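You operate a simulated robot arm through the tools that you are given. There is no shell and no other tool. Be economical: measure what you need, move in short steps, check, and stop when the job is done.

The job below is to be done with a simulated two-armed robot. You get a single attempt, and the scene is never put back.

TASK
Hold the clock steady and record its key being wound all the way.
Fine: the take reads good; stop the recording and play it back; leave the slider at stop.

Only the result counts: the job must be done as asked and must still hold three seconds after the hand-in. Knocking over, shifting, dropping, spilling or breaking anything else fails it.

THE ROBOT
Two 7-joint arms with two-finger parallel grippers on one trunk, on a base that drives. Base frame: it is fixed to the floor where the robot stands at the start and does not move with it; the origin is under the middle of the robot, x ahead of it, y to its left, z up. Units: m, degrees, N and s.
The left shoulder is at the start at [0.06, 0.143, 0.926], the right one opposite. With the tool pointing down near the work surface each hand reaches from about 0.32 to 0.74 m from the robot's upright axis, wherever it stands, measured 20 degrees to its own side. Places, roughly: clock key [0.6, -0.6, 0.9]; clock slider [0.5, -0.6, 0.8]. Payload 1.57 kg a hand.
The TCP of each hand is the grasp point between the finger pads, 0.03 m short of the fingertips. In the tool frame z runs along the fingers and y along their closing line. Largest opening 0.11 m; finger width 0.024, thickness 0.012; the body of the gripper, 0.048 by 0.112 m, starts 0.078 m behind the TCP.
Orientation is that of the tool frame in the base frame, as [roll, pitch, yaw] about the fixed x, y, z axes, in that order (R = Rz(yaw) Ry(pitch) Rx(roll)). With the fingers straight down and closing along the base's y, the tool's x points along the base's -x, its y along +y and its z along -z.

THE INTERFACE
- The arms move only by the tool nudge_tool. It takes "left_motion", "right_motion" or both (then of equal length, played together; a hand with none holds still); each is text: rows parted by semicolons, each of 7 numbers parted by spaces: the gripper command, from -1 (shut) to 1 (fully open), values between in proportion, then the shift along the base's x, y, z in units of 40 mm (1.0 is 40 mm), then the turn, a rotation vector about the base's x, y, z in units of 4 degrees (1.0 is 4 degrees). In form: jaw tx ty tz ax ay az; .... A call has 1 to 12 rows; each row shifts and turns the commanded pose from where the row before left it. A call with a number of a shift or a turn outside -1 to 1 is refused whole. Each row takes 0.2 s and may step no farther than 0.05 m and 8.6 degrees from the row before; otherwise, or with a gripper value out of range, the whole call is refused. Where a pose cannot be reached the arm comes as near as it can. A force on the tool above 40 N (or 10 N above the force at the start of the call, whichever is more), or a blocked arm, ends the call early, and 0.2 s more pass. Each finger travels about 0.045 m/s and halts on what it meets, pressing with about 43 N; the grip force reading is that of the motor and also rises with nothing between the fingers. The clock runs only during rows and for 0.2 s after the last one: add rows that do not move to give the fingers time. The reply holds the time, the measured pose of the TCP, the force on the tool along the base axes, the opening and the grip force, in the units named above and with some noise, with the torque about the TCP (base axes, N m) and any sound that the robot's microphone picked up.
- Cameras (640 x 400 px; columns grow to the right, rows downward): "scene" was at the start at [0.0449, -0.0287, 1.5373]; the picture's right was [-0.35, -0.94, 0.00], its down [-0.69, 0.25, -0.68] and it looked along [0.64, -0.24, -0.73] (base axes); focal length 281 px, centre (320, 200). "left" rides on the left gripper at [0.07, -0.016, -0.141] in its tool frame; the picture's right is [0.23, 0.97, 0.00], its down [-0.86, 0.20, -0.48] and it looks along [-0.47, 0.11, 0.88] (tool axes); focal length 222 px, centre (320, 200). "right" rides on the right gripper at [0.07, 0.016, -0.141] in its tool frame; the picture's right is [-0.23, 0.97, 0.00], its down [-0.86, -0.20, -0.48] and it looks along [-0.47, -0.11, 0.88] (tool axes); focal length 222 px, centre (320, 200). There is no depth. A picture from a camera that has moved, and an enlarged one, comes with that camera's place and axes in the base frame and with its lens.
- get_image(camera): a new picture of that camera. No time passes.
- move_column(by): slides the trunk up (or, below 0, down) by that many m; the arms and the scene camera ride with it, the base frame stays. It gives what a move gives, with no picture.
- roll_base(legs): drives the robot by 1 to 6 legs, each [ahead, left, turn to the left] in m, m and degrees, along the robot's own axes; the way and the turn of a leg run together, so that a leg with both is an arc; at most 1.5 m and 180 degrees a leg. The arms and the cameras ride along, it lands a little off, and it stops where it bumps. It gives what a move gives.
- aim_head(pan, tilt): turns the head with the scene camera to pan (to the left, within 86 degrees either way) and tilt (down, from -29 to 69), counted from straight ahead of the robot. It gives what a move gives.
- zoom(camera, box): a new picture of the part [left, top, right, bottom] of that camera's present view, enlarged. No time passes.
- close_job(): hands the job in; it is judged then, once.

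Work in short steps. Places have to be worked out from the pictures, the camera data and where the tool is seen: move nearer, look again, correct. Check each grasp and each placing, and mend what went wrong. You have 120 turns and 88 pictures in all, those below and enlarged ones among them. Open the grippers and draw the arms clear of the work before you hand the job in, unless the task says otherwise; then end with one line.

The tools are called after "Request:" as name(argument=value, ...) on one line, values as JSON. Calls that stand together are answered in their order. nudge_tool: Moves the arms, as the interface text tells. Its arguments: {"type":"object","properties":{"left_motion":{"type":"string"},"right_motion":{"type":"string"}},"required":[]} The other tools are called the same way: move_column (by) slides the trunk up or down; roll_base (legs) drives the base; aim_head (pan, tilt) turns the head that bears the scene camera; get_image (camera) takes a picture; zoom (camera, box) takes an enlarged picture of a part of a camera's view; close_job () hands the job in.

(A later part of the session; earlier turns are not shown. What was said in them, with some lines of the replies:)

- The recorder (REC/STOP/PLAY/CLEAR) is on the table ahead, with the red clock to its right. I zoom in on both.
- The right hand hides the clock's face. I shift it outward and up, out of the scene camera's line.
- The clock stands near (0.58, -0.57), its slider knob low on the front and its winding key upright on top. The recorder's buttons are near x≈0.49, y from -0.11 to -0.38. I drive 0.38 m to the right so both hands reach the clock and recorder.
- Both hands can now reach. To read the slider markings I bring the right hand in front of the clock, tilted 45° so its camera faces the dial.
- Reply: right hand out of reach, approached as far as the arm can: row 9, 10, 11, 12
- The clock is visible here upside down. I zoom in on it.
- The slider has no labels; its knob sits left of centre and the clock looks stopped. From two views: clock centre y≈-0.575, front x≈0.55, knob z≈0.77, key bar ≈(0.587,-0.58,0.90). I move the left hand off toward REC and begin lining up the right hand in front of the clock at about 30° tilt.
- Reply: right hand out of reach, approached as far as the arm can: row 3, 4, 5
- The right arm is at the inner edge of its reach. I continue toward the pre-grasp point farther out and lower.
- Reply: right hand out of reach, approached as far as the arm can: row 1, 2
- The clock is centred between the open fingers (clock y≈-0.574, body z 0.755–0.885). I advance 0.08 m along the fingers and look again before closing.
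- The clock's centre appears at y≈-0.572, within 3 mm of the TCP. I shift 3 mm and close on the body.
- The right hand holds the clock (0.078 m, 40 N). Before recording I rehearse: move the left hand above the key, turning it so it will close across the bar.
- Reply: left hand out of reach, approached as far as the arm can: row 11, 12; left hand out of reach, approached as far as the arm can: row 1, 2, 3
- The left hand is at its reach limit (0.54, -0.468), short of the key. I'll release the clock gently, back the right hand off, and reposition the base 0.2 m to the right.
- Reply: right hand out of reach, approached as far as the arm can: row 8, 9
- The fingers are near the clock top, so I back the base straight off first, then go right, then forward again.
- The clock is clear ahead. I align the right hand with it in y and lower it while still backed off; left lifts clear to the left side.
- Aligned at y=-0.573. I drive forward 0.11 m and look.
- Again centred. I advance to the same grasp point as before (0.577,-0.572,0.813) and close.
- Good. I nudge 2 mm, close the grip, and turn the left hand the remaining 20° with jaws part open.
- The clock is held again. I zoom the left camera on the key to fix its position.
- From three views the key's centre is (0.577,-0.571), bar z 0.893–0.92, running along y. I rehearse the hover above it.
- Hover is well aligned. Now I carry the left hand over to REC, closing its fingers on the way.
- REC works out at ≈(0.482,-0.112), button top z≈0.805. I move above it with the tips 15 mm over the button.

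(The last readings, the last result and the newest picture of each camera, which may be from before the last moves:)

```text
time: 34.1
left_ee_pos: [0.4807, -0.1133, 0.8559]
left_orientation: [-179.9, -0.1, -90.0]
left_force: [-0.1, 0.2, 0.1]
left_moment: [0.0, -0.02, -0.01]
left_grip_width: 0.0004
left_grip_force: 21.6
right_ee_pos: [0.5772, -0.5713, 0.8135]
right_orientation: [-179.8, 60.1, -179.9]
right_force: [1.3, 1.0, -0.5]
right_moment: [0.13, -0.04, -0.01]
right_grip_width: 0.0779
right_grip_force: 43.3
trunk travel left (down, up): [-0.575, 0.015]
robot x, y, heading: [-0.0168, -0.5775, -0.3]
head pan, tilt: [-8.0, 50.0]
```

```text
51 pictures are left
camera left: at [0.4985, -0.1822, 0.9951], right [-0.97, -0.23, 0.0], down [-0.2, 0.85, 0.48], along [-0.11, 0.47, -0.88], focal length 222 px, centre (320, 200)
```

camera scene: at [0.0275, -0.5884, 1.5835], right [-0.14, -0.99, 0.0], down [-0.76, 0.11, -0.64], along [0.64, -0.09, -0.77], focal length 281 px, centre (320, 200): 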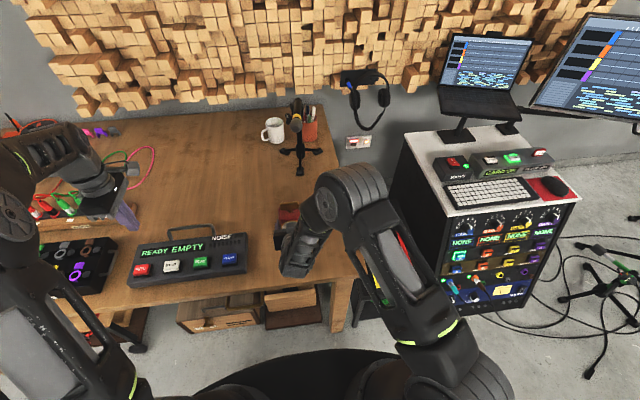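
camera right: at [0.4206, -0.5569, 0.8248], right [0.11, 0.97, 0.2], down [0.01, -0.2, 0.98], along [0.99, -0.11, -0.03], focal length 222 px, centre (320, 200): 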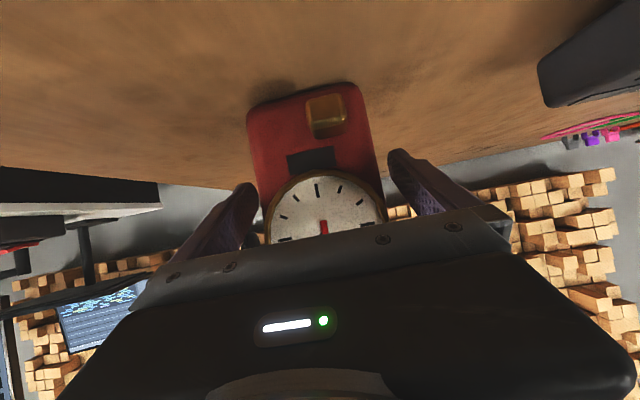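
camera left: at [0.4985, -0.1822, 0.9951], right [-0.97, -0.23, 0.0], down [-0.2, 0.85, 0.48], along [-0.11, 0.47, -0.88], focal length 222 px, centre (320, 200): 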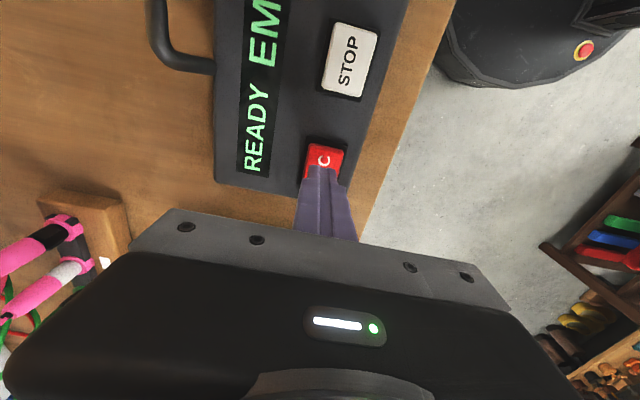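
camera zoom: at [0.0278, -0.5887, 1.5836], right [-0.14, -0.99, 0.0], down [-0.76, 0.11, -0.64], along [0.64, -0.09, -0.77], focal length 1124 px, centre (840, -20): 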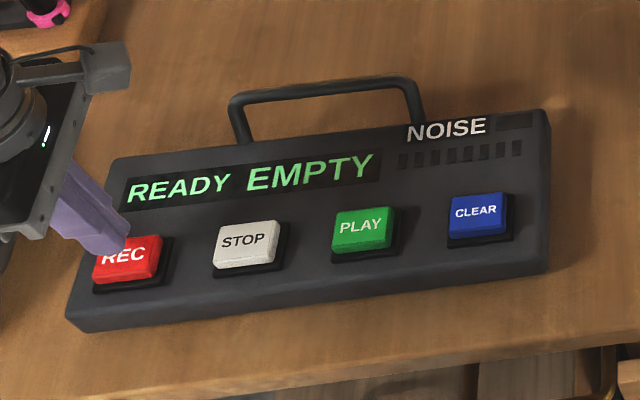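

Aligned with REC. I press down in small steps and then lift in the same call.

Request:
nudge_tool(left_motion="-1 0 0 -.4 0 0 0;-1 0 0 -.2 0 0 0;-1 0 0 -.1 0 0 0;-1 0 0 -.1 0 0 0")

Request:
zoom(camera="scene", box=[110, 210, 270, 300])

```text
time: 35.1
left_ee_pos: [0.4817, -0.1137, 0.8294]
left_orientation: [-179.5, 0.2, -90.0]
left_force: [-5.2, 0.0, 34.1]
left_moment: [-0.08, 0.15, -0.14]
left_grip_width: 0.0001
left_grip_force: 21.5
right_ee_pos: [0.5744, -0.5723, 0.8149]
right_orientation: [180.0, 60.3, -179.9]
right_force: [-0.5, 0.6, -0.1]
right_moment: [0.04, -0.03, 0.0]
right_grip_width: 0.0776
right_grip_force: 42.7
trunk travel left (down, up): [-0.575, 0.015]
robot x, y, heading: [-0.0181, -0.5784, -0.1]
head pan, tilt: [-8.0, 50.0]
heard: click
```

```text
4.00 times, centred on (190, 255) of scene
camera zoom: at [0.0245, -0.5917, 1.5841], right [-0.14, -0.99, 0.0], down [-0.76, 0.11, -0.64], along [0.64, -0.09, -0.77], focal length 1124 px, centre (840, -20)
```

zoom: 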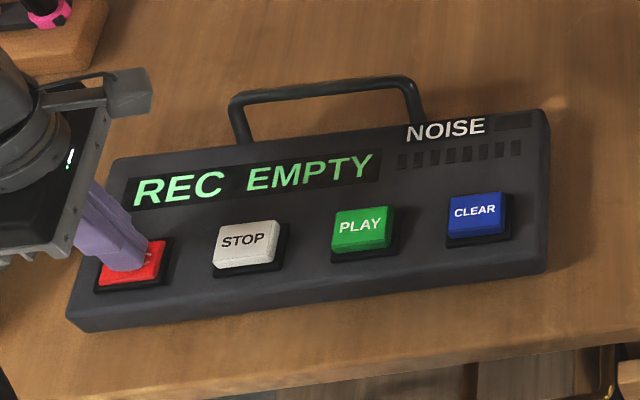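

Recording has begun (display REC). I lift and return to the key hover, opening the jaws.

Request:
nudge_tool(left_motion="-1 0 0 .5 0 0 0;-1 0 0 .9 0 0 0;-1 0 0 .9 0 0 0;-1 .2 -.5 .9 0 0 0;-1 .2 -.95 .6 0 0 0;-1 .25 -.95 0 0 0 0;-1 .25 -.95 0 0 0 0;-1 .25 -.95 0 0 0 0;-.2 .25 -.95 0 0 0 0;-.2 .25 -.95 0 0 0 0;-.2 .25 -.95 0 0 0 0;-.2 .25 -.95 0 0 0 0")

Request:
nudge_tool(left_motion="-.2 .25 -.95 0 0 0 0;-.2 .22 -.95 0 0 0 0;-.2 0 -.95 0 0 0 0;-.2 0 -.95 0 0 0 0;-.2 0 0 0 0 0 0")

Request:
get_image(camera="left")

```text
time: 37.7
left_ee_pos: [0.568, -0.436, 0.9779]
left_orientation: [180.0, 0.1, -89.9]
left_force: [-1.1, -0.8, -0.5]
left_moment: [0.04, 0.02, 0.01]
left_grip_width: 0.0441
left_grip_force: 0.1
right_ee_pos: [0.576, -0.5711, 0.8135]
right_orientation: [-179.8, 60.1, -179.7]
right_force: [-1.0, -0.5, 1.0]
right_moment: [0.06, -0.06, 0.0]
right_grip_width: 0.0781
right_grip_force: 43.1
trunk travel left (down, up): [-0.575, 0.015]
robot x, y, heading: [-0.0191, -0.575, -0.1]
head pan, tilt: [-8.0, 50.0]
```

```text
time: 38.9
left_ee_pos: [0.5867, -0.5893, 0.9769]
left_orientation: [-179.8, 0.0, -90.0]
left_force: [-0.8, -0.6, 1.0]
left_moment: [-0.03, 0.01, 0.0]
left_grip_width: 0.0441
left_grip_force: 0.0
right_ee_pos: [0.5776, -0.5712, 0.8144]
right_orientation: [-179.9, 60.2, -179.9]
right_force: [-1.0, -0.3, 0.6]
right_moment: [0.12, -0.02, 0.0]
right_grip_width: 0.0776
right_grip_force: 43.2
trunk travel left (down, up): [-0.575, 0.015]
robot x, y, heading: [-0.0203, -0.5783, -0.0]
head pan, tilt: [-8.0, 50.0]
```

```text
49 pictures are left
camera left: at [0.6039, -0.6588, 1.115], right [-0.97, -0.23, 0.0], down [-0.2, 0.85, 0.48], along [-0.11, 0.47, -0.88], focal length 222 px, centre (320, 200)
```

left: 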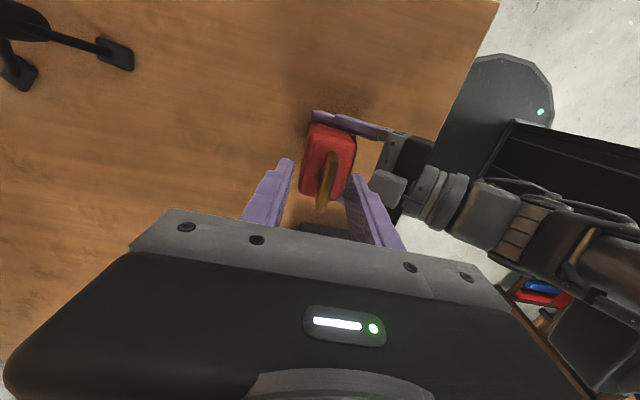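

I correct to (0.577,-0.571) and descend to TCP z≈0.923, then close on the bar.

Request:
nudge_tool(left_motion="-.2 -.24 .45 0 0 0 0;-.2 0 0 -.4 0 0 0;-.2 0 0 -.4 0 0 0;-.2 0 0 -.3 0 0 0;-.2 0 0 -.25 0 0 0")

Request:
get_image(camera="left")

Request:
zoom(camera="scene", box=[240, 160, 350, 250])

```text
time: 40.1
left_ee_pos: [0.5764, -0.5712, 0.9214]
left_orientation: [-179.9, 0.0, -90.0]
left_force: [0.0, 0.7, 0.1]
left_moment: [-0.02, 0.02, -0.02]
left_grip_width: 0.0442
left_grip_force: 0.1
right_ee_pos: [0.5766, -0.5708, 0.8143]
right_orientation: [-179.9, 60.1, -180.0]
right_force: [-1.5, 0.4, 1.2]
right_moment: [0.2, -0.03, 0.08]
right_grip_width: 0.078
right_grip_force: 43.3
trunk travel left (down, up): [-0.575, 0.015]
robot x, y, heading: [-0.0192, -0.5802, 0.2]
head pan, tilt: [-8.0, 50.0]
```

```text
48 pictures are left
camera left: at [0.5936, -0.641, 1.0612], right [-0.97, -0.23, 0.0], down [-0.2, 0.86, 0.48], along [-0.11, 0.47, -0.88], focal length 222 px, centre (320, 200)
```

left: 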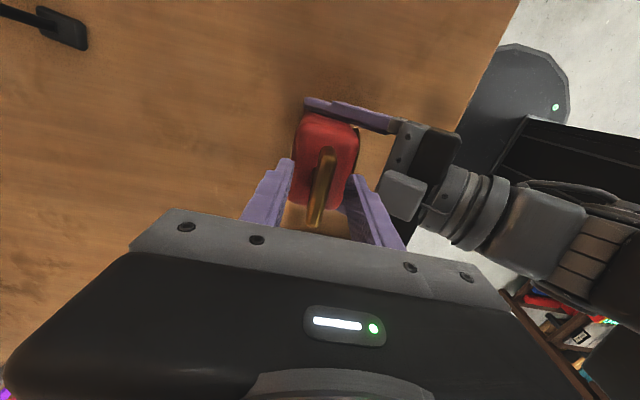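

```text
4.44 times, centred on (295, 205) of scene
camera zoom: at [0.0276, -0.5891, 1.5835], right [-0.14, -0.99, 0.0], down [-0.76, 0.11, -0.64], along [0.64, -0.09, -0.77], focal length 1248 px, centre (431, 178)
```

zoom: 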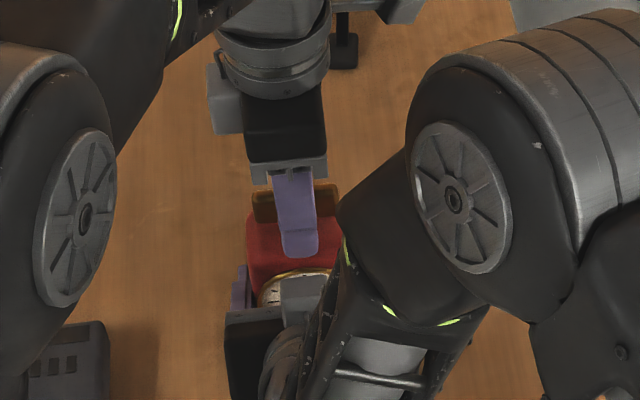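

The bar lies between the fingers, tips just above the body. I close on it.

Request:
nudge_tool(left_motion="-.5 0 0 0 0 0 0;-1 0 0 0 0 0 0;-1 0 0 0 0 0 0;-1 0 0 0 0 0 0")

```text
time: 41.1
left_ee_pos: [0.5779, -0.5708, 0.9211]
left_orientation: [-179.9, 0.0, -90.0]
left_force: [-1.5, -0.5, -0.1]
left_moment: [-0.03, 0.16, 0.0]
left_grip_width: 0.0149
left_grip_force: 31.1
right_ee_pos: [0.5769, -0.5709, 0.8122]
right_orientation: [-179.8, 60.1, -179.9]
right_force: [1.8, 1.4, -0.7]
right_moment: [0.06, 0.05, 0.05]
right_grip_width: 0.078
right_grip_force: 43.1
trunk travel left (down, up): [-0.575, 0.015]
robot x, y, heading: [-0.0205, -0.5792, -0.1]
head pan, tilt: [-8.0, 50.0]
```

Gripped at 15 mm. I try turning clockwise (seen from above) by 24° and watch torque and sound.

Request:
nudge_tool(left_motion="-1 0 0 0 0 0 -1;-1 0 0 0 0 0 -1;-1 0 0 0 0 0 -1;-1 0 0 0 0 0 -1;-1 0 0 0 0 0 -1;-1 0 0 0 0 0 -1")

Request:
get_image(camera="left")

```text
time: 42.5
left_ee_pos: [0.5769, -0.5713, 0.9223]
left_orientation: [-180.0, 0.0, -114.1]
left_force: [-10.4, -3.9, 0.2]
left_moment: [0.03, 0.04, -0.01]
left_grip_width: 0.0151
left_grip_force: 31.1
right_ee_pos: [0.5785, -0.5713, 0.8132]
right_orientation: [-179.8, 60.0, -179.8]
right_force: [10.0, 4.4, 0.4]
right_moment: [-0.55, 1.0, 0.0]
right_grip_width: 0.0776
right_grip_force: 43.4
trunk travel left (down, up): [-0.575, 0.015]
robot x, y, heading: [-0.0166, -0.5798, -0.1]
head pan, tilt: [-8.0, 50.0]
```

```text
46 pictures are left
camera left: at [0.5639, -0.641, 1.0616], right [-0.98, 0.19, 0.0], down [0.17, 0.86, 0.48], along [0.09, 0.47, -0.88], focal length 222 px, centre (320, 200)
```

left: 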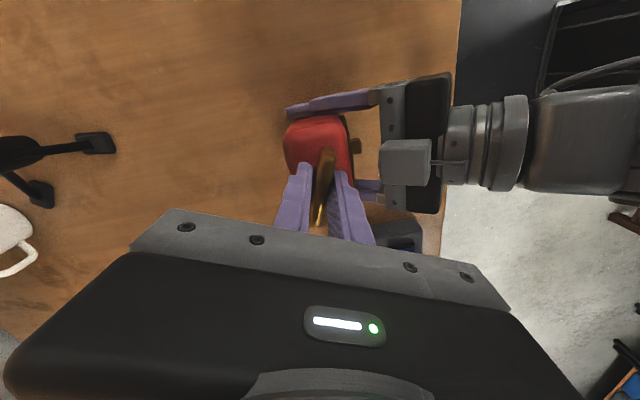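

The bar turns with the hand, with some side load (~10 N in x). I ease 2 mm in -x and continue clockwise 40°.

Request:
nudge_tool(left_motion="-1 -.05 -.02 0 0 0 -1;-1 0 0 0 0 0 -1;-1 0 0 0 0 0 -1;-1 0 0 0 0 0 -1;-1 0 0 0 0 0 -1;-1 0 0 0 0 0 -1;-1 0 0 0 0 0 -1;-1 0 0 0 0 0 -1;-1 0 0 0 0 0 -1;-1 0 0 0 0 0 -1")

Request:
get_image(camera="left")

Request:
zoom(camera="scene", box=[110, 160, 350, 300])

```text
time: 44.7
left_ee_pos: [0.5755, -0.5707, 0.9228]
left_orientation: [-179.9, 0.1, -154.2]
left_force: [14.5, -1.1, -9.9]
left_moment: [0.12, -0.5, -0.02]
left_grip_width: 0.0153
left_grip_force: 31.1
right_ee_pos: [0.5772, -0.5707, 0.8135]
right_orientation: [-179.7, 60.1, -179.9]
right_force: [-15.2, 2.9, 12.0]
right_moment: [-0.09, -1.03, 0.0]
right_grip_width: 0.0776
right_grip_force: 43.1
trunk travel left (down, up): [-0.575, 0.015]
robot x, y, heading: [-0.0176, -0.5782, 0.3]
head pan, tilt: [-8.0, 50.0]
```

```text
45 pictures are left
camera left: at [0.5204, -0.6159, 1.0621], right [-0.63, 0.78, 0.0], down [0.68, 0.55, 0.48], along [0.37, 0.3, -0.88], focal length 222 px, centre (320, 200)
```

left: 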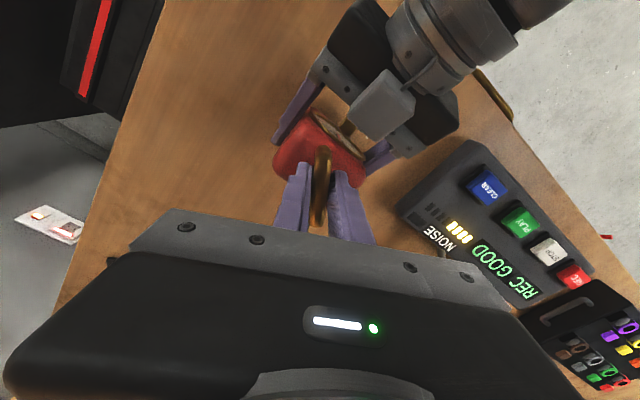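

```text
2.67 times, centred on (230, 230) of scene
camera zoom: at [0.0277, -0.589, 1.5835], right [-0.14, -0.99, 0.0], down [-0.76, 0.11, -0.64], along [0.64, -0.09, -0.77], focal length 749 px, centre (560, 120)
```

zoom: 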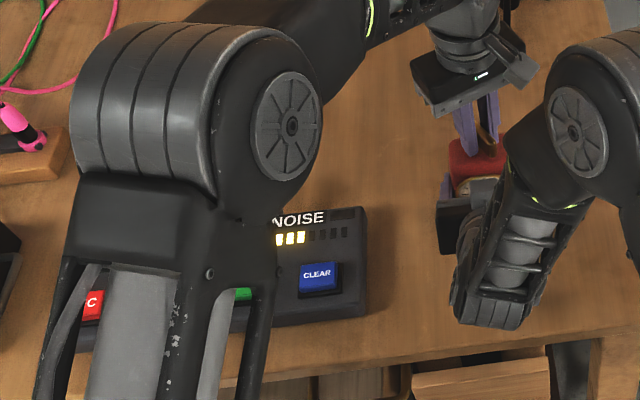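

Display reads REC GOOD with the noise meter lit, so clockwise winds it. I relieve the x load slightly and continue winding.

Request:
nudge_tool(left_motion="-1 .04 0 -.01 0 0 -1;-1 0 0 0 0 0 -1;-1 0 0 0 0 0 -1;-1 0 0 0 0 0 -1;-1 0 0 0 0 0 -1;-1 0 0 0 0 0 -1;-1 0 0 0 0 0 -1;-1 0 0 0 0 0 -1;-1 0 0 0 0 0 -1;-1 0 0 0 0 0 -1")

Request:
nudge_tool(left_motion="-1 0 0 0 0 0 -1;-1 0 0 0 0 0 -1;-1 0 0 0 0 0 -1;-1 0 0 0 0 0 -1;-1 0 0 0 0 0 -1;-1 0 0 0 0 0 -1;-1 0 0 0 0 0 -1;-1 0 0 0 0 0 -1;-1 0 0 0 0 0 -1;-1 0 0 0 0 0 -1")

Request:
get_image(camera="left")

Request:
get_image(camera="scene")

```text
time: 46.9
left_ee_pos: [0.5764, -0.573, 0.9225]
left_orientation: [-179.9, 0.0, 165.9]
left_force: [-12.8, 4.7, 12.7]
left_moment: [0.22, 0.27, 0.01]
left_grip_width: 0.0149
left_grip_force: 31.4
right_ee_pos: [0.5769, -0.5716, 0.8138]
right_orientation: [-179.7, 60.1, 179.9]
right_force: [14.0, -1.3, -5.5]
right_moment: [0.64, 0.96, -0.07]
right_grip_width: 0.0778
right_grip_force: 43.0
trunk travel left (down, up): [-0.575, 0.015]
robot x, y, heading: [-0.0196, -0.5753, -0.0]
head pan, tilt: [-8.0, 50.0]
```

```text
time: 49.1
left_ee_pos: [0.577, -0.5705, 0.9221]
left_orientation: [-179.9, 0.0, 126.0]
left_force: [-11.2, 6.2, 4.2]
left_moment: [0.05, 0.02, 0.04]
left_grip_width: 0.0151
left_grip_force: 30.3
right_ee_pos: [0.5765, -0.5719, 0.8145]
right_orientation: [-179.8, 60.1, 180.0]
right_force: [11.1, -7.5, -1.5]
right_moment: [0.71, 1.22, 0.04]
right_grip_width: 0.0779
right_grip_force: 42.9
trunk travel left (down, up): [-0.575, 0.015]
robot x, y, heading: [-0.0203, -0.581, 0.1]
head pan, tilt: [-8.0, 50.0]
```

```text
43 pictures are left
camera left: at [0.5237, -0.5243, 1.0615], right [0.66, 0.76, 0.0], down [0.66, -0.57, 0.48], along [0.36, -0.31, -0.88], focal length 222 px, centre (320, 200)
```

left: 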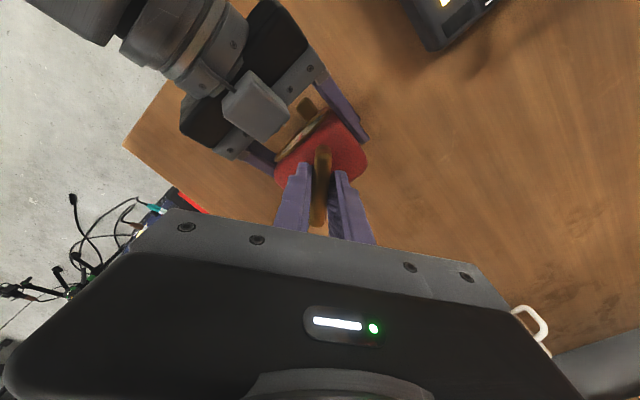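

```text
42 pictures are left
camera scene: at [0.0276, -0.5892, 1.5835], right [-0.14, -0.99, 0.0], down [-0.76, 0.11, -0.64], along [0.64, -0.09, -0.77], focal length 281 px, centre (320, 200)
```

scene: 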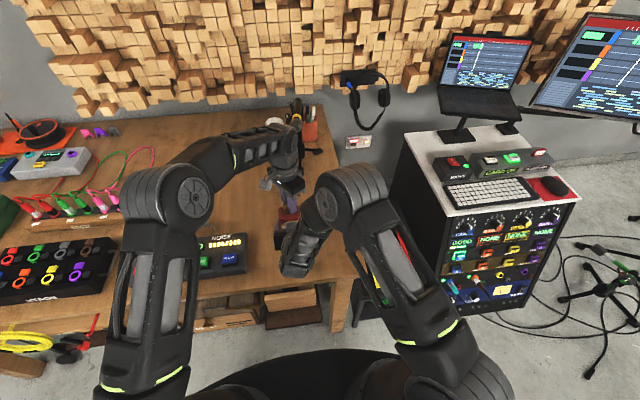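

144° so far. I check the meter and continue turning.

Request:
zoom(camera="scene", box=[190, 220, 260, 270])

Request:
nudge_tool(left_motion="-1 -.02 0 0 0 0 -1;-1 0 0 0 0 0 -1;-1 0 0 0 0 0 -1;-1 0 0 0 0 0 -1;-1 0 0 0 0 0 -1;-1 0 0 0 0 0 -1;-1 0 0 0 0 0 -1;-1 0 0 0 0 0 -1;-1 0 0 0 0 0 -1;-1 0 0 0 0 0 -1")

Request:
zoom(camera="scene", box=[190, 160, 330, 270])

```text
8.00 times, centred on (225, 245) of scene
camera zoom: at [0.0276, -0.5892, 1.5835], right [-0.14, -0.99, 0.0], down [-0.76, 0.11, -0.64], along [0.64, -0.09, -0.77], focal length 2247 px, centre (1080, -160)
```

zoom: 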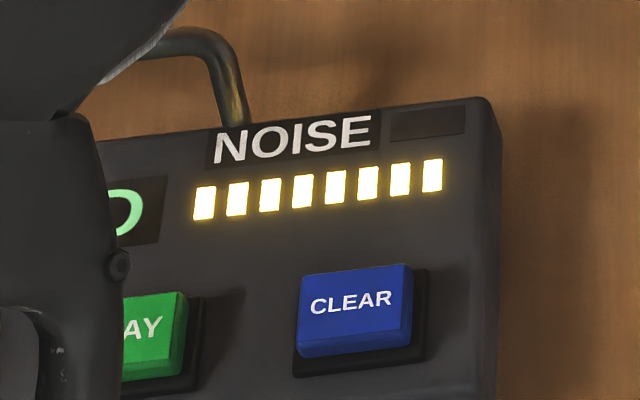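

```text
time: 51.3
left_ee_pos: [0.577, -0.571, 0.9227]
left_orientation: [-179.9, 0.0, 85.9]
left_force: [4.2, 4.8, 0.0]
left_moment: [0.07, -0.2, 2.13]
left_grip_width: 0.0278
left_grip_force: 38.1
right_ee_pos: [0.5761, -0.5703, 0.8132]
right_orientation: [-179.8, 60.1, 180.0]
right_force: [-2.4, -2.3, 2.1]
right_moment: [0.27, -0.13, -2.12]
right_grip_width: 0.0778
right_grip_force: 42.9
trunk travel left (down, up): [-0.575, 0.015]
robot x, y, heading: [-0.0203, -0.5787, -0.1]
head pan, tilt: [-8.0, 50.0]
```

```text
3.64 times, centred on (260, 215) of scene
camera zoom: at [0.0275, -0.5889, 1.5836], right [-0.14, -0.99, 0.0], down [-0.76, 0.11, -0.64], along [0.64, -0.09, -0.77], focal length 1021 px, centre (538, 146)
```

zoom: 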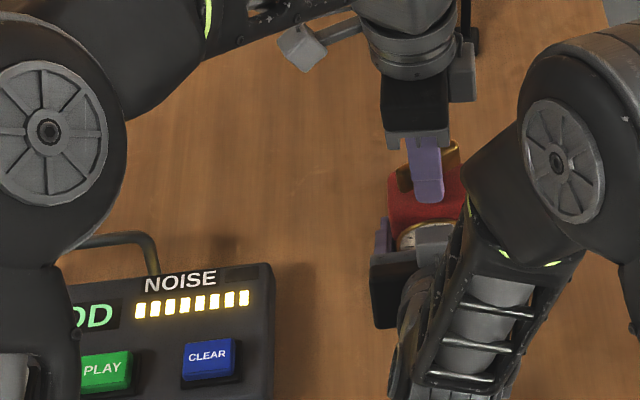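

The torque rose to 2.1 N·m and the jaws were forced to 28 mm: the key is at its end stop, fully wound. I turn back 20° (short of dragging the key), open, and rise.

Request:
nudge_tool(left_motion="-1 0 0 0 0 0 1;-1 0 0 0 0 0 1;-1 0 0 0 0 0 1;-1 0 0 0 0 0 1;-1 0 0 0 0 0 1")

Request:
nudge_tool(left_motion="-.2 0 0 0 0 0 0;-.2 0 0 0 0 0 0;0 0 0 0 0 0 0;0 0 0 0 0 0 0;0 0 0 .4 0 0 0;0 0 0 .6 0 0 0;0 0 0 .9 0 0 0")

Request:
get_image(camera="left")

Request:
get_image(camera="scene")

```text
time: 52.5
left_ee_pos: [0.5762, -0.5718, 0.9223]
left_orientation: [-179.9, 0.0, 106.1]
left_force: [9.8, 2.0, 0.3]
left_moment: [0.08, -0.06, 0.74]
left_grip_width: 0.0171
left_grip_force: 31.5
right_ee_pos: [0.5769, -0.5714, 0.814]
right_orientation: [-179.8, 60.2, -179.8]
right_force: [-8.9, -3.2, 3.1]
right_moment: [-0.31, -0.83, -0.64]
right_grip_width: 0.0778
right_grip_force: 42.6
trunk travel left (down, up): [-0.575, 0.015]
robot x, y, heading: [-0.0163, -0.5734, 0.0]
head pan, tilt: [-8.0, 50.0]
```

```text
time: 54.1
left_ee_pos: [0.5758, -0.5697, 0.9993]
left_orientation: [-179.8, 0.0, 106.0]
left_force: [0.2, 0.0, -0.3]
left_moment: [0.01, 0.0, -0.05]
left_grip_width: 0.0551
left_grip_force: 0.2
right_ee_pos: [0.5764, -0.5706, 0.8134]
right_orientation: [-179.9, 60.1, 180.0]
right_force: [-2.4, 0.5, 0.6]
right_moment: [-0.21, 0.25, -0.08]
right_grip_width: 0.0779
right_grip_force: 42.7
trunk travel left (down, up): [-0.575, 0.015]
robot x, y, heading: [-0.0177, -0.5754, 0.1]
head pan, tilt: [-8.0, 50.0]
```

```text
39 pictures are left
camera left: at [0.5414, -0.5081, 1.1385], right [0.87, 0.49, 0.0], down [0.43, -0.77, 0.48], along [0.23, -0.42, -0.88], focal length 222 px, centre (320, 200)
```

left: 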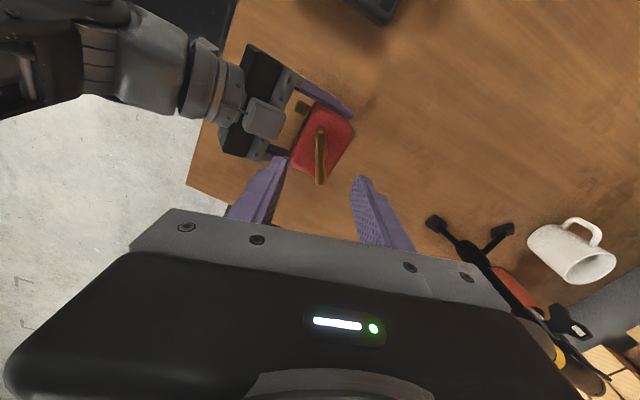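

```text
38 pictures are left
camera scene: at [0.0272, -0.589, 1.5835], right [-0.14, -0.99, 0.0], down [-0.76, 0.11, -0.64], along [0.64, -0.09, -0.77], focal length 281 px, centre (320, 200)
```

scene: 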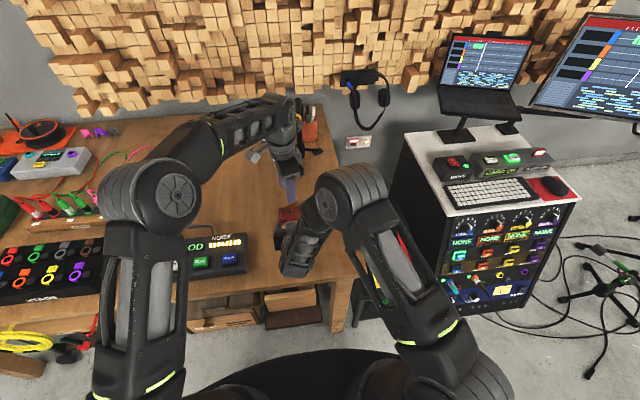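

Key stayed at its stop. The take shows GOOD. I check the clock face from the right camera and the recorder display.

Request:
get_image(camera="right")

Request:
zoom(camera="scene", box=[180, 220, 330, 290])

```text
37 pictures are left
camera right: at [0.4202, -0.555, 0.825], right [0.11, 0.97, 0.2], down [0.01, -0.2, 0.98], along [0.99, -0.11, -0.03], focal length 222 px, centre (320, 200)
```

right: 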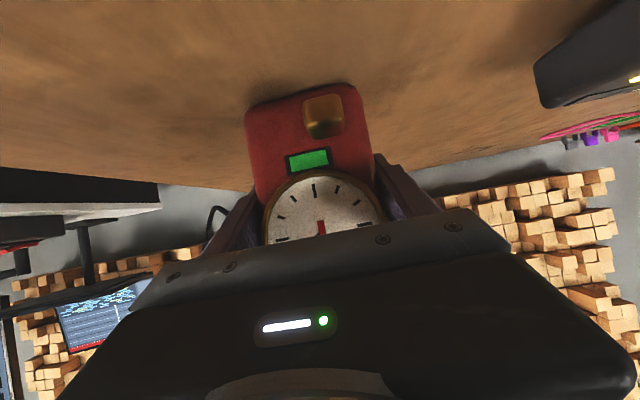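

```text
4.27 times, centred on (255, 255) of scene
camera zoom: at [0.0272, -0.589, 1.5835], right [-0.14, -0.99, 0.0], down [-0.76, 0.11, -0.64], along [0.64, -0.09, -0.77], focal length 1198 px, centre (597, -35)
```

zoom: 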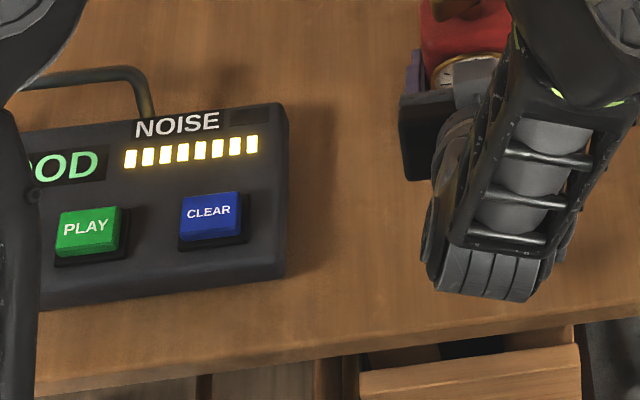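

The clock's window has turned green (fully wound), the red hand is still and the slider knob is untouched at its stop side. Now to STOP at ≈(0.480,-0.199).

Request:
nudge_tool(left_motion="-1 -.24 .93 0 0 0 0;-1 -.24 .93 0 0 0 0;-1 -.24 .93 0 0 0 0;-1 -.24 .93 0 0 0 0;-1 -.24 .93 0 0 0 0;-1 -.24 .93 0 0 0 0;-1 -.24 .93 0 0 0 0;-1 -.24 .93 0 0 0 0;-1 -.24 .93 0 0 0 0;-1 -.24 .93 0 0 0 0;-1 0 0 -1 0 0 0;-1 0 0 -1 0 0 0")

Request:
get_image(camera="left")

Request:
zoom(camera="scene", box=[110, 200, 270, 300])

```text
time: 56.7
left_ee_pos: [0.4811, -0.1983, 0.9175]
left_orientation: [-179.9, 0.0, 106.0]
left_force: [-0.1, -0.1, 0.8]
left_moment: [0.04, 0.0, 0.0]
left_grip_width: 0.0
left_grip_force: 21.5
right_ee_pos: [0.5757, -0.5709, 0.8143]
right_orientation: [-179.8, 60.1, -179.8]
right_force: [-0.3, 0.7, 0.1]
right_moment: [-0.07, 0.02, -0.05]
right_grip_width: 0.0776
right_grip_force: 42.9
trunk travel left (down, up): [-0.575, 0.015]
robot x, y, heading: [-0.022, -0.5758, -0.0]
head pan, tilt: [-8.0, 50.0]
```

```text
35 pictures are left
camera left: at [0.446, -0.1366, 1.0572], right [0.87, 0.49, 0.0], down [0.43, -0.77, 0.48], along [0.23, -0.42, -0.88], focal length 222 px, centre (320, 200)
```

left: 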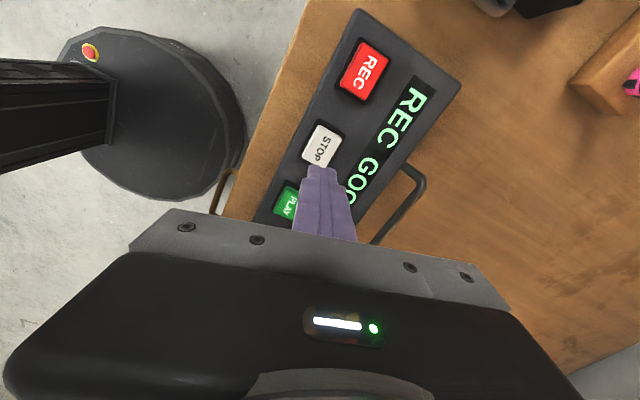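

```text
4.00 times, centred on (190, 250) of scene
camera zoom: at [0.0277, -0.5887, 1.5836], right [-0.14, -0.99, 0.0], down [-0.76, 0.11, -0.64], along [0.64, -0.09, -0.77], focal length 1124 px, centre (840, 0)
```

zoom: 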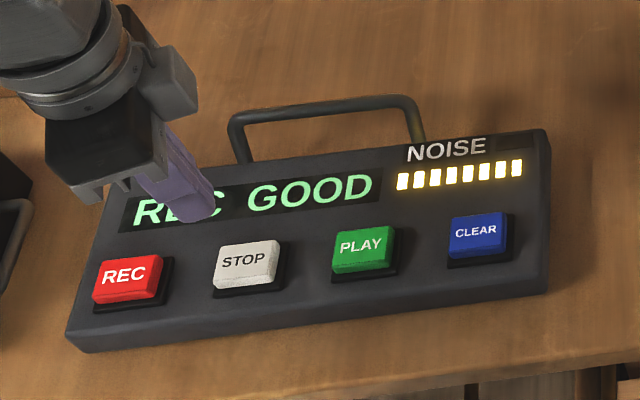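

Aligned over STOP. I press down as with REC.

Request:
nudge_tool(left_motion="-1 0 .05 -.9 0 0 0;-1 0 0 -.75 0 0 0;-1 0 0 -.3 0 0 0;-1 0 0 -.15 0 0 0;-1 0 0 -.1 0 0 0")

Request:
zoom(camera="scene", box=[110, 200, 270, 300])

```text
time: 57.9
left_ee_pos: [0.4791, -0.1973, 0.8319]
left_orientation: [180.0, 0.0, 106.0]
left_force: [-4.0, -0.8, 14.0]
left_moment: [-0.02, 0.15, -0.01]
left_grip_width: 0.0002
left_grip_force: 21.2
right_ee_pos: [0.576, -0.5715, 0.8137]
right_orientation: [-179.9, 60.0, -180.0]
right_force: [0.0, 0.1, -0.8]
right_moment: [0.01, 0.02, 0.02]
right_grip_width: 0.0778
right_grip_force: 43.0
trunk travel left (down, up): [-0.575, 0.015]
robot x, y, heading: [-0.018, -0.5761, -0.2]
head pan, tilt: [-8.0, 50.0]
heard: click
```

```text
4.00 times, centred on (190, 250) of scene
camera zoom: at [0.0262, -0.59, 1.5838], right [-0.14, -0.99, 0.0], down [-0.76, 0.11, -0.64], along [0.64, -0.09, -0.77], focal length 1124 px, centre (840, 0)
```

zoom: 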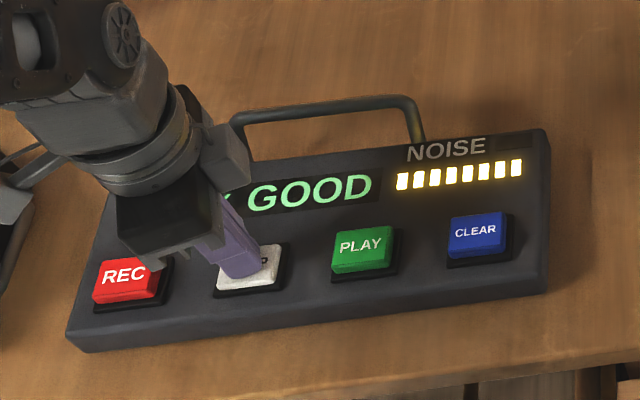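

Click heard, the take reads GOOD. I lift, shift to above PLAY (≈(0.481,-0.283)) and check the display.

Request:
nudge_tool(left_motion="-1 0 0 .6 0 0 0;-1 0 0 .6 0 0 0;-1 .02 -.72 0 0 0 0;-1 .02 -.72 0 0 0 0;-1 .02 -.71 0 0 0 0")

Request:
zoom(camera="scene", box=[110, 200, 270, 300])

Request:
get_image(camera="left")

```text
time: 59.1
left_ee_pos: [0.4817, -0.2849, 0.8776]
left_orientation: [-179.9, 0.0, 106.0]
left_force: [-0.4, -0.2, -1.0]
left_moment: [-0.02, 0.01, 0.04]
left_grip_width: 0.0
left_grip_force: 21.5
right_ee_pos: [0.5778, -0.5708, 0.8134]
right_orientation: [-179.7, 60.0, -179.9]
right_force: [-1.7, -0.3, -0.6]
right_moment: [-0.12, 0.14, 0.0]
right_grip_width: 0.0778
right_grip_force: 43.0
trunk travel left (down, up): [-0.575, 0.015]
robot x, y, heading: [-0.0171, -0.584, 0.0]
head pan, tilt: [-8.0, 50.0]
```

```text
4.00 times, centred on (190, 250) of scene
camera zoom: at [0.0276, -0.5893, 1.5835], right [-0.14, -0.99, 0.0], down [-0.76, 0.11, -0.64], along [0.64, -0.09, -0.77], focal length 1124 px, centre (840, 0)
```

zoom: 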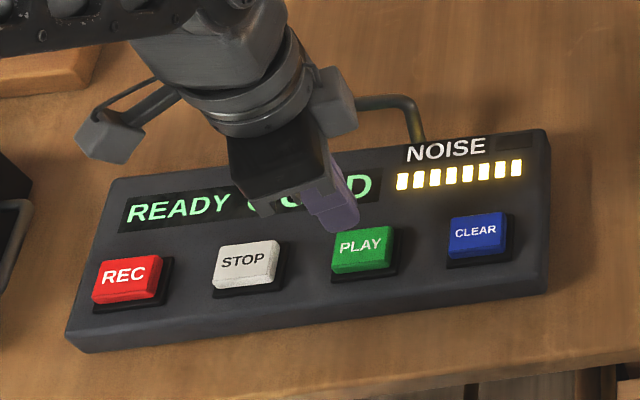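

```text
31 pictures are left
camera left: at [0.4479, -0.2216, 1.0176], right [0.87, 0.49, 0.0], down [0.43, -0.77, 0.48], along [0.23, -0.42, -0.88], focal length 222 px, centre (320, 200)
```

left: 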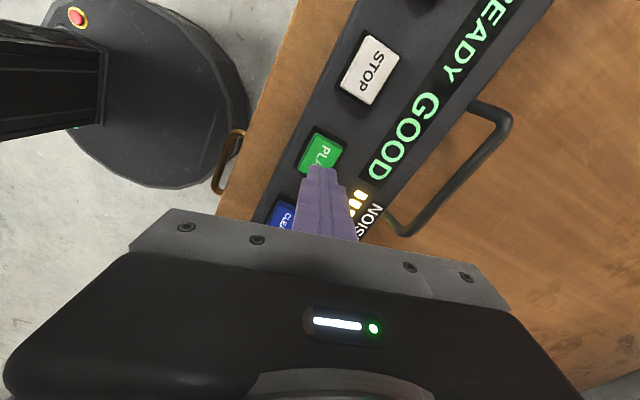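

READY GOOD. The tool is over PLAY; I press it.

Request:
nudge_tool(left_motion="-1 -.05 .04 -.7 0 0 0;-1 0 0 -.25 0 0 0;-1 0 0 -.15 0 0 0;-1 0 0 -.1 0 0 0")

Request:
zoom(camera="scene", box=[110, 200, 270, 300])

```text
time: 60.1
left_ee_pos: [0.4814, -0.2829, 0.8304]
left_orientation: [180.0, 0.0, 106.0]
left_force: [-4.3, -0.2, 16.0]
left_moment: [0.01, 0.12, -0.08]
left_grip_width: 0.0001
left_grip_force: 22.0
right_ee_pos: [0.5752, -0.5707, 0.8144]
right_orientation: [-179.9, 60.0, -179.9]
right_force: [0.5, 0.1, 0.1]
right_moment: [-0.02, 0.01, -0.01]
right_grip_width: 0.0779
right_grip_force: 42.7
trunk travel left (down, up): [-0.575, 0.015]
robot x, y, heading: [-0.0172, -0.5749, -0.1]
head pan, tilt: [-8.0, 50.0]
heard: click
```

```text
4.00 times, centred on (190, 250) of scene
camera zoom: at [0.0262, -0.5898, 1.5838], right [-0.14, -0.99, 0.0], down [-0.76, 0.11, -0.64], along [0.64, -0.09, -0.77], focal length 1124 px, centre (840, 0)
```

zoom: 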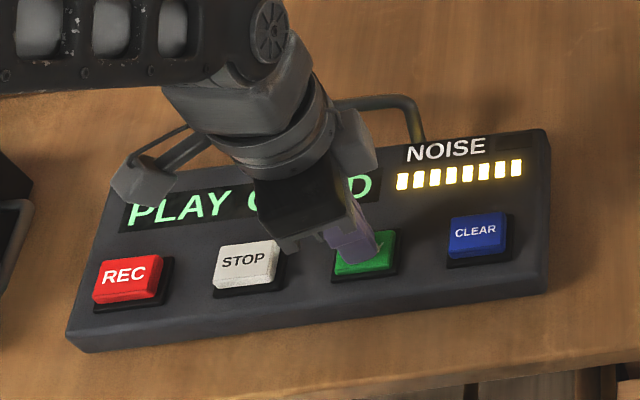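

PLAY GOOD. I lift the left hand clear and up while the playback runs.

Request:
nudge_tool(left_motion="-1 0 0 .6 0 0 0;-1 0 0 .9 0 0 0;-1 0 0 .9 0 0 0;-1 0 .5 .9 0 0 0;-1 0 .9 .4 0 0 0;-1 0 .9 0 0 0 0;-1 0 .9 0 0 0 0;0 0 .9 0 0 0 0;0 0 0 0 0 0 0;0 0 0 0 0 0 0")

Request:
zoom(camera="scene", box=[110, 200, 270, 300])

```text
time: 62.3
left_ee_pos: [0.4802, -0.1171, 0.9782]
left_orientation: [-179.9, 0.0, 106.0]
left_force: [0.9, 0.2, 0.6]
left_moment: [-0.02, 0.01, -0.01]
left_grip_width: 0.0551
left_grip_force: 0.0
right_ee_pos: [0.5772, -0.5706, 0.8135]
right_orientation: [-179.8, 60.1, -179.8]
right_force: [-0.8, 0.9, -0.6]
right_moment: [-0.13, 0.13, -0.04]
right_grip_width: 0.0781
right_grip_force: 42.7
trunk travel left (down, up): [-0.575, 0.015]
robot x, y, heading: [-0.0186, -0.5777, -0.0]
head pan, tilt: [-8.0, 50.0]
```

```text
4.00 times, centred on (190, 250) of scene
camera zoom: at [0.0275, -0.5889, 1.5835], right [-0.14, -0.99, 0.0], down [-0.76, 0.11, -0.64], along [0.64, -0.09, -0.77], focal length 1124 px, centre (840, 0)
```

zoom: 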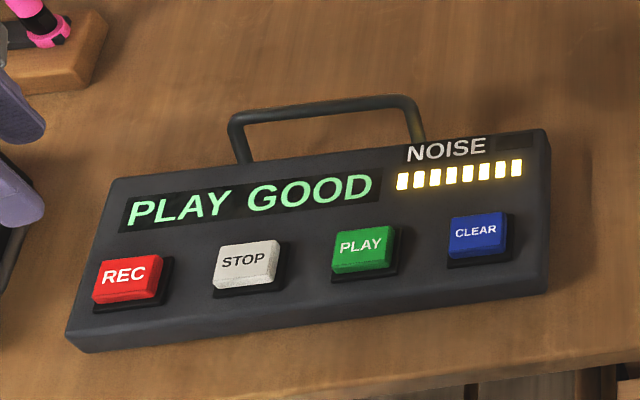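

Playing. Meanwhile I open the right hand and back it off along its fingers.

Request:
nudge_tool(right_motion="1 0 0 0 0 0 0;1 0 0 0 0 0 0;1 0 0 0 0 0 0;1 0 0 0 0 0 0;1 -.433 0 .27 0 0 0;1 -.433 0 .27 0 0 0;1 -.433 0 .27 0 0 0;1 -.433 0 .27 0 0 0;1 0 0 0 0 0 0")

Request:
get_image(camera="right")

Request:
zoom(camera="scene", box=[110, 180, 340, 300])

```text
time: 64.3
left_ee_pos: [0.481, -0.1175, 0.9778]
left_orientation: [-179.9, -0.1, 106.0]
left_force: [0.4, 0.0, 0.3]
left_moment: [-0.03, 0.02, 0.03]
left_grip_width: 0.055
left_grip_force: 0.1
right_ee_pos: [0.5069, -0.5701, 0.8578]
right_orientation: [-179.7, 60.1, -179.8]
right_force: [-0.4, 0.0, 0.0]
right_moment: [-0.01, 0.02, -0.01]
right_grip_width: 0.1101
right_grip_force: 0.0
trunk travel left (down, up): [-0.575, 0.015]
robot x, y, heading: [-0.0186, -0.5759, -0.0]
head pan, tilt: [-8.0, 50.0]
```

```text
28 pictures are left
camera right: at [0.3505, -0.5547, 0.8685], right [0.11, 0.97, 0.2], down [0.01, -0.2, 0.98], along [0.99, -0.11, -0.03], focal length 222 px, centre (320, 200)
```

right: 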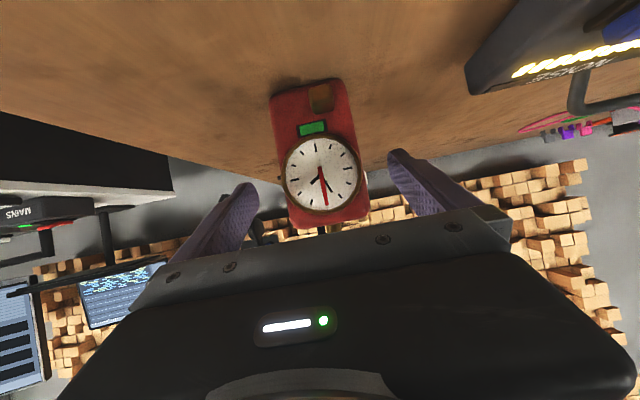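

```text
2.78 times, centred on (225, 240) of scene
camera zoom: at [0.0277, -0.589, 1.5835], right [-0.14, -0.99, 0.0], down [-0.76, 0.11, -0.64], along [0.64, -0.09, -0.77], focal length 782 px, centre (584, 89)
```

zoom: 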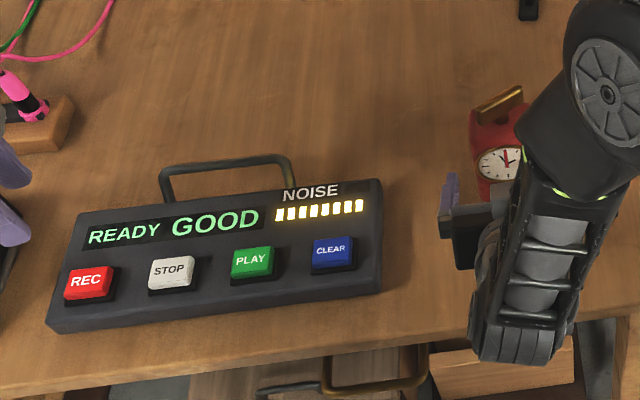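

Playback has finished (READY GOOD). I back the base off for full clearance and check that the clock isn't running and nothing moved.

Request:
zoom(camera="right", box=[260, 70, 380, 220])

Request:
roll_base(legs=[[-0.12, 0, 0]])

Request:
zoom(camera="right", box=[260, 70, 380, 220])

Request:
get_image(camera="scene")

```text
2.67 times, centred on (320, 145) of right
camera zoom: at [0.3505, -0.5547, 0.8685], right [0.11, 0.97, 0.2], down [0.01, -0.2, 0.98], along [0.99, -0.11, -0.03], focal length 592 px, centre (320, 347)
```

zoom: 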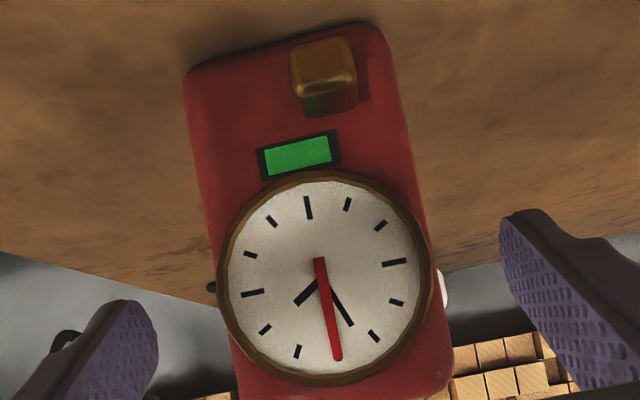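

```text
time: 65.6
left_ee_pos: [0.36, -0.1184, 0.9795]
left_orientation: [-180.0, 0.1, 106.0]
left_force: [-0.4, 0.0, 0.9]
left_moment: [0.0, -0.05, 0.02]
left_grip_width: 0.0549
left_grip_force: 0.1
right_ee_pos: [0.3868, -0.5703, 0.8582]
right_orientation: [-179.8, 60.3, -179.9]
right_force: [-0.1, 0.4, 0.4]
right_moment: [-0.02, 0.01, 0.0]
right_grip_width: 0.1099
right_grip_force: 0.1
trunk travel left (down, up): [-0.575, 0.015]
robot x, y, heading: [-0.1395, -0.5811, 0.1]
head pan, tilt: [-8.0, 50.0]
```

```text
2.67 times, centred on (320, 145) of right
camera zoom: at [0.2301, -0.5549, 0.869], right [0.11, 0.97, 0.2], down [0.01, -0.2, 0.98], along [0.99, -0.11, -0.03], focal length 592 px, centre (320, 347)
```

zoom: 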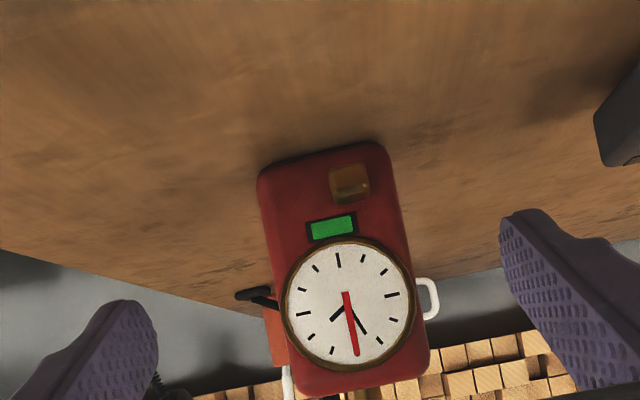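

```text
24 pictures are left
camera scene: at [-0.0941, -0.589, 1.5836], right [-0.14, -0.99, 0.0], down [-0.76, 0.11, -0.64], along [0.64, -0.09, -0.77], focal length 281 px, centre (320, 200)
```

scene: 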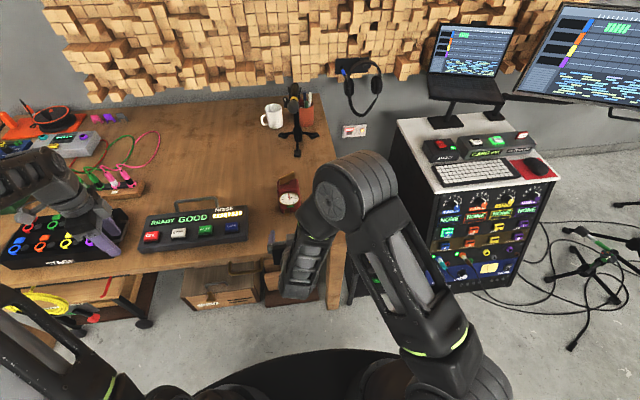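

The red hand hasn't moved, the slider is where it started, the window is green and the recorder reads READY GOOD. Both hands are open and clear, so I hand in.

Request:
close_job()

```text
The job is handed in.
```

I held the clock, recorded its key being wound to its end stop, stopped the recording and played it back. The take reads GOOD. I never touched the slider: it has no labels, but the wound clock is not running, so I took its position as stop.
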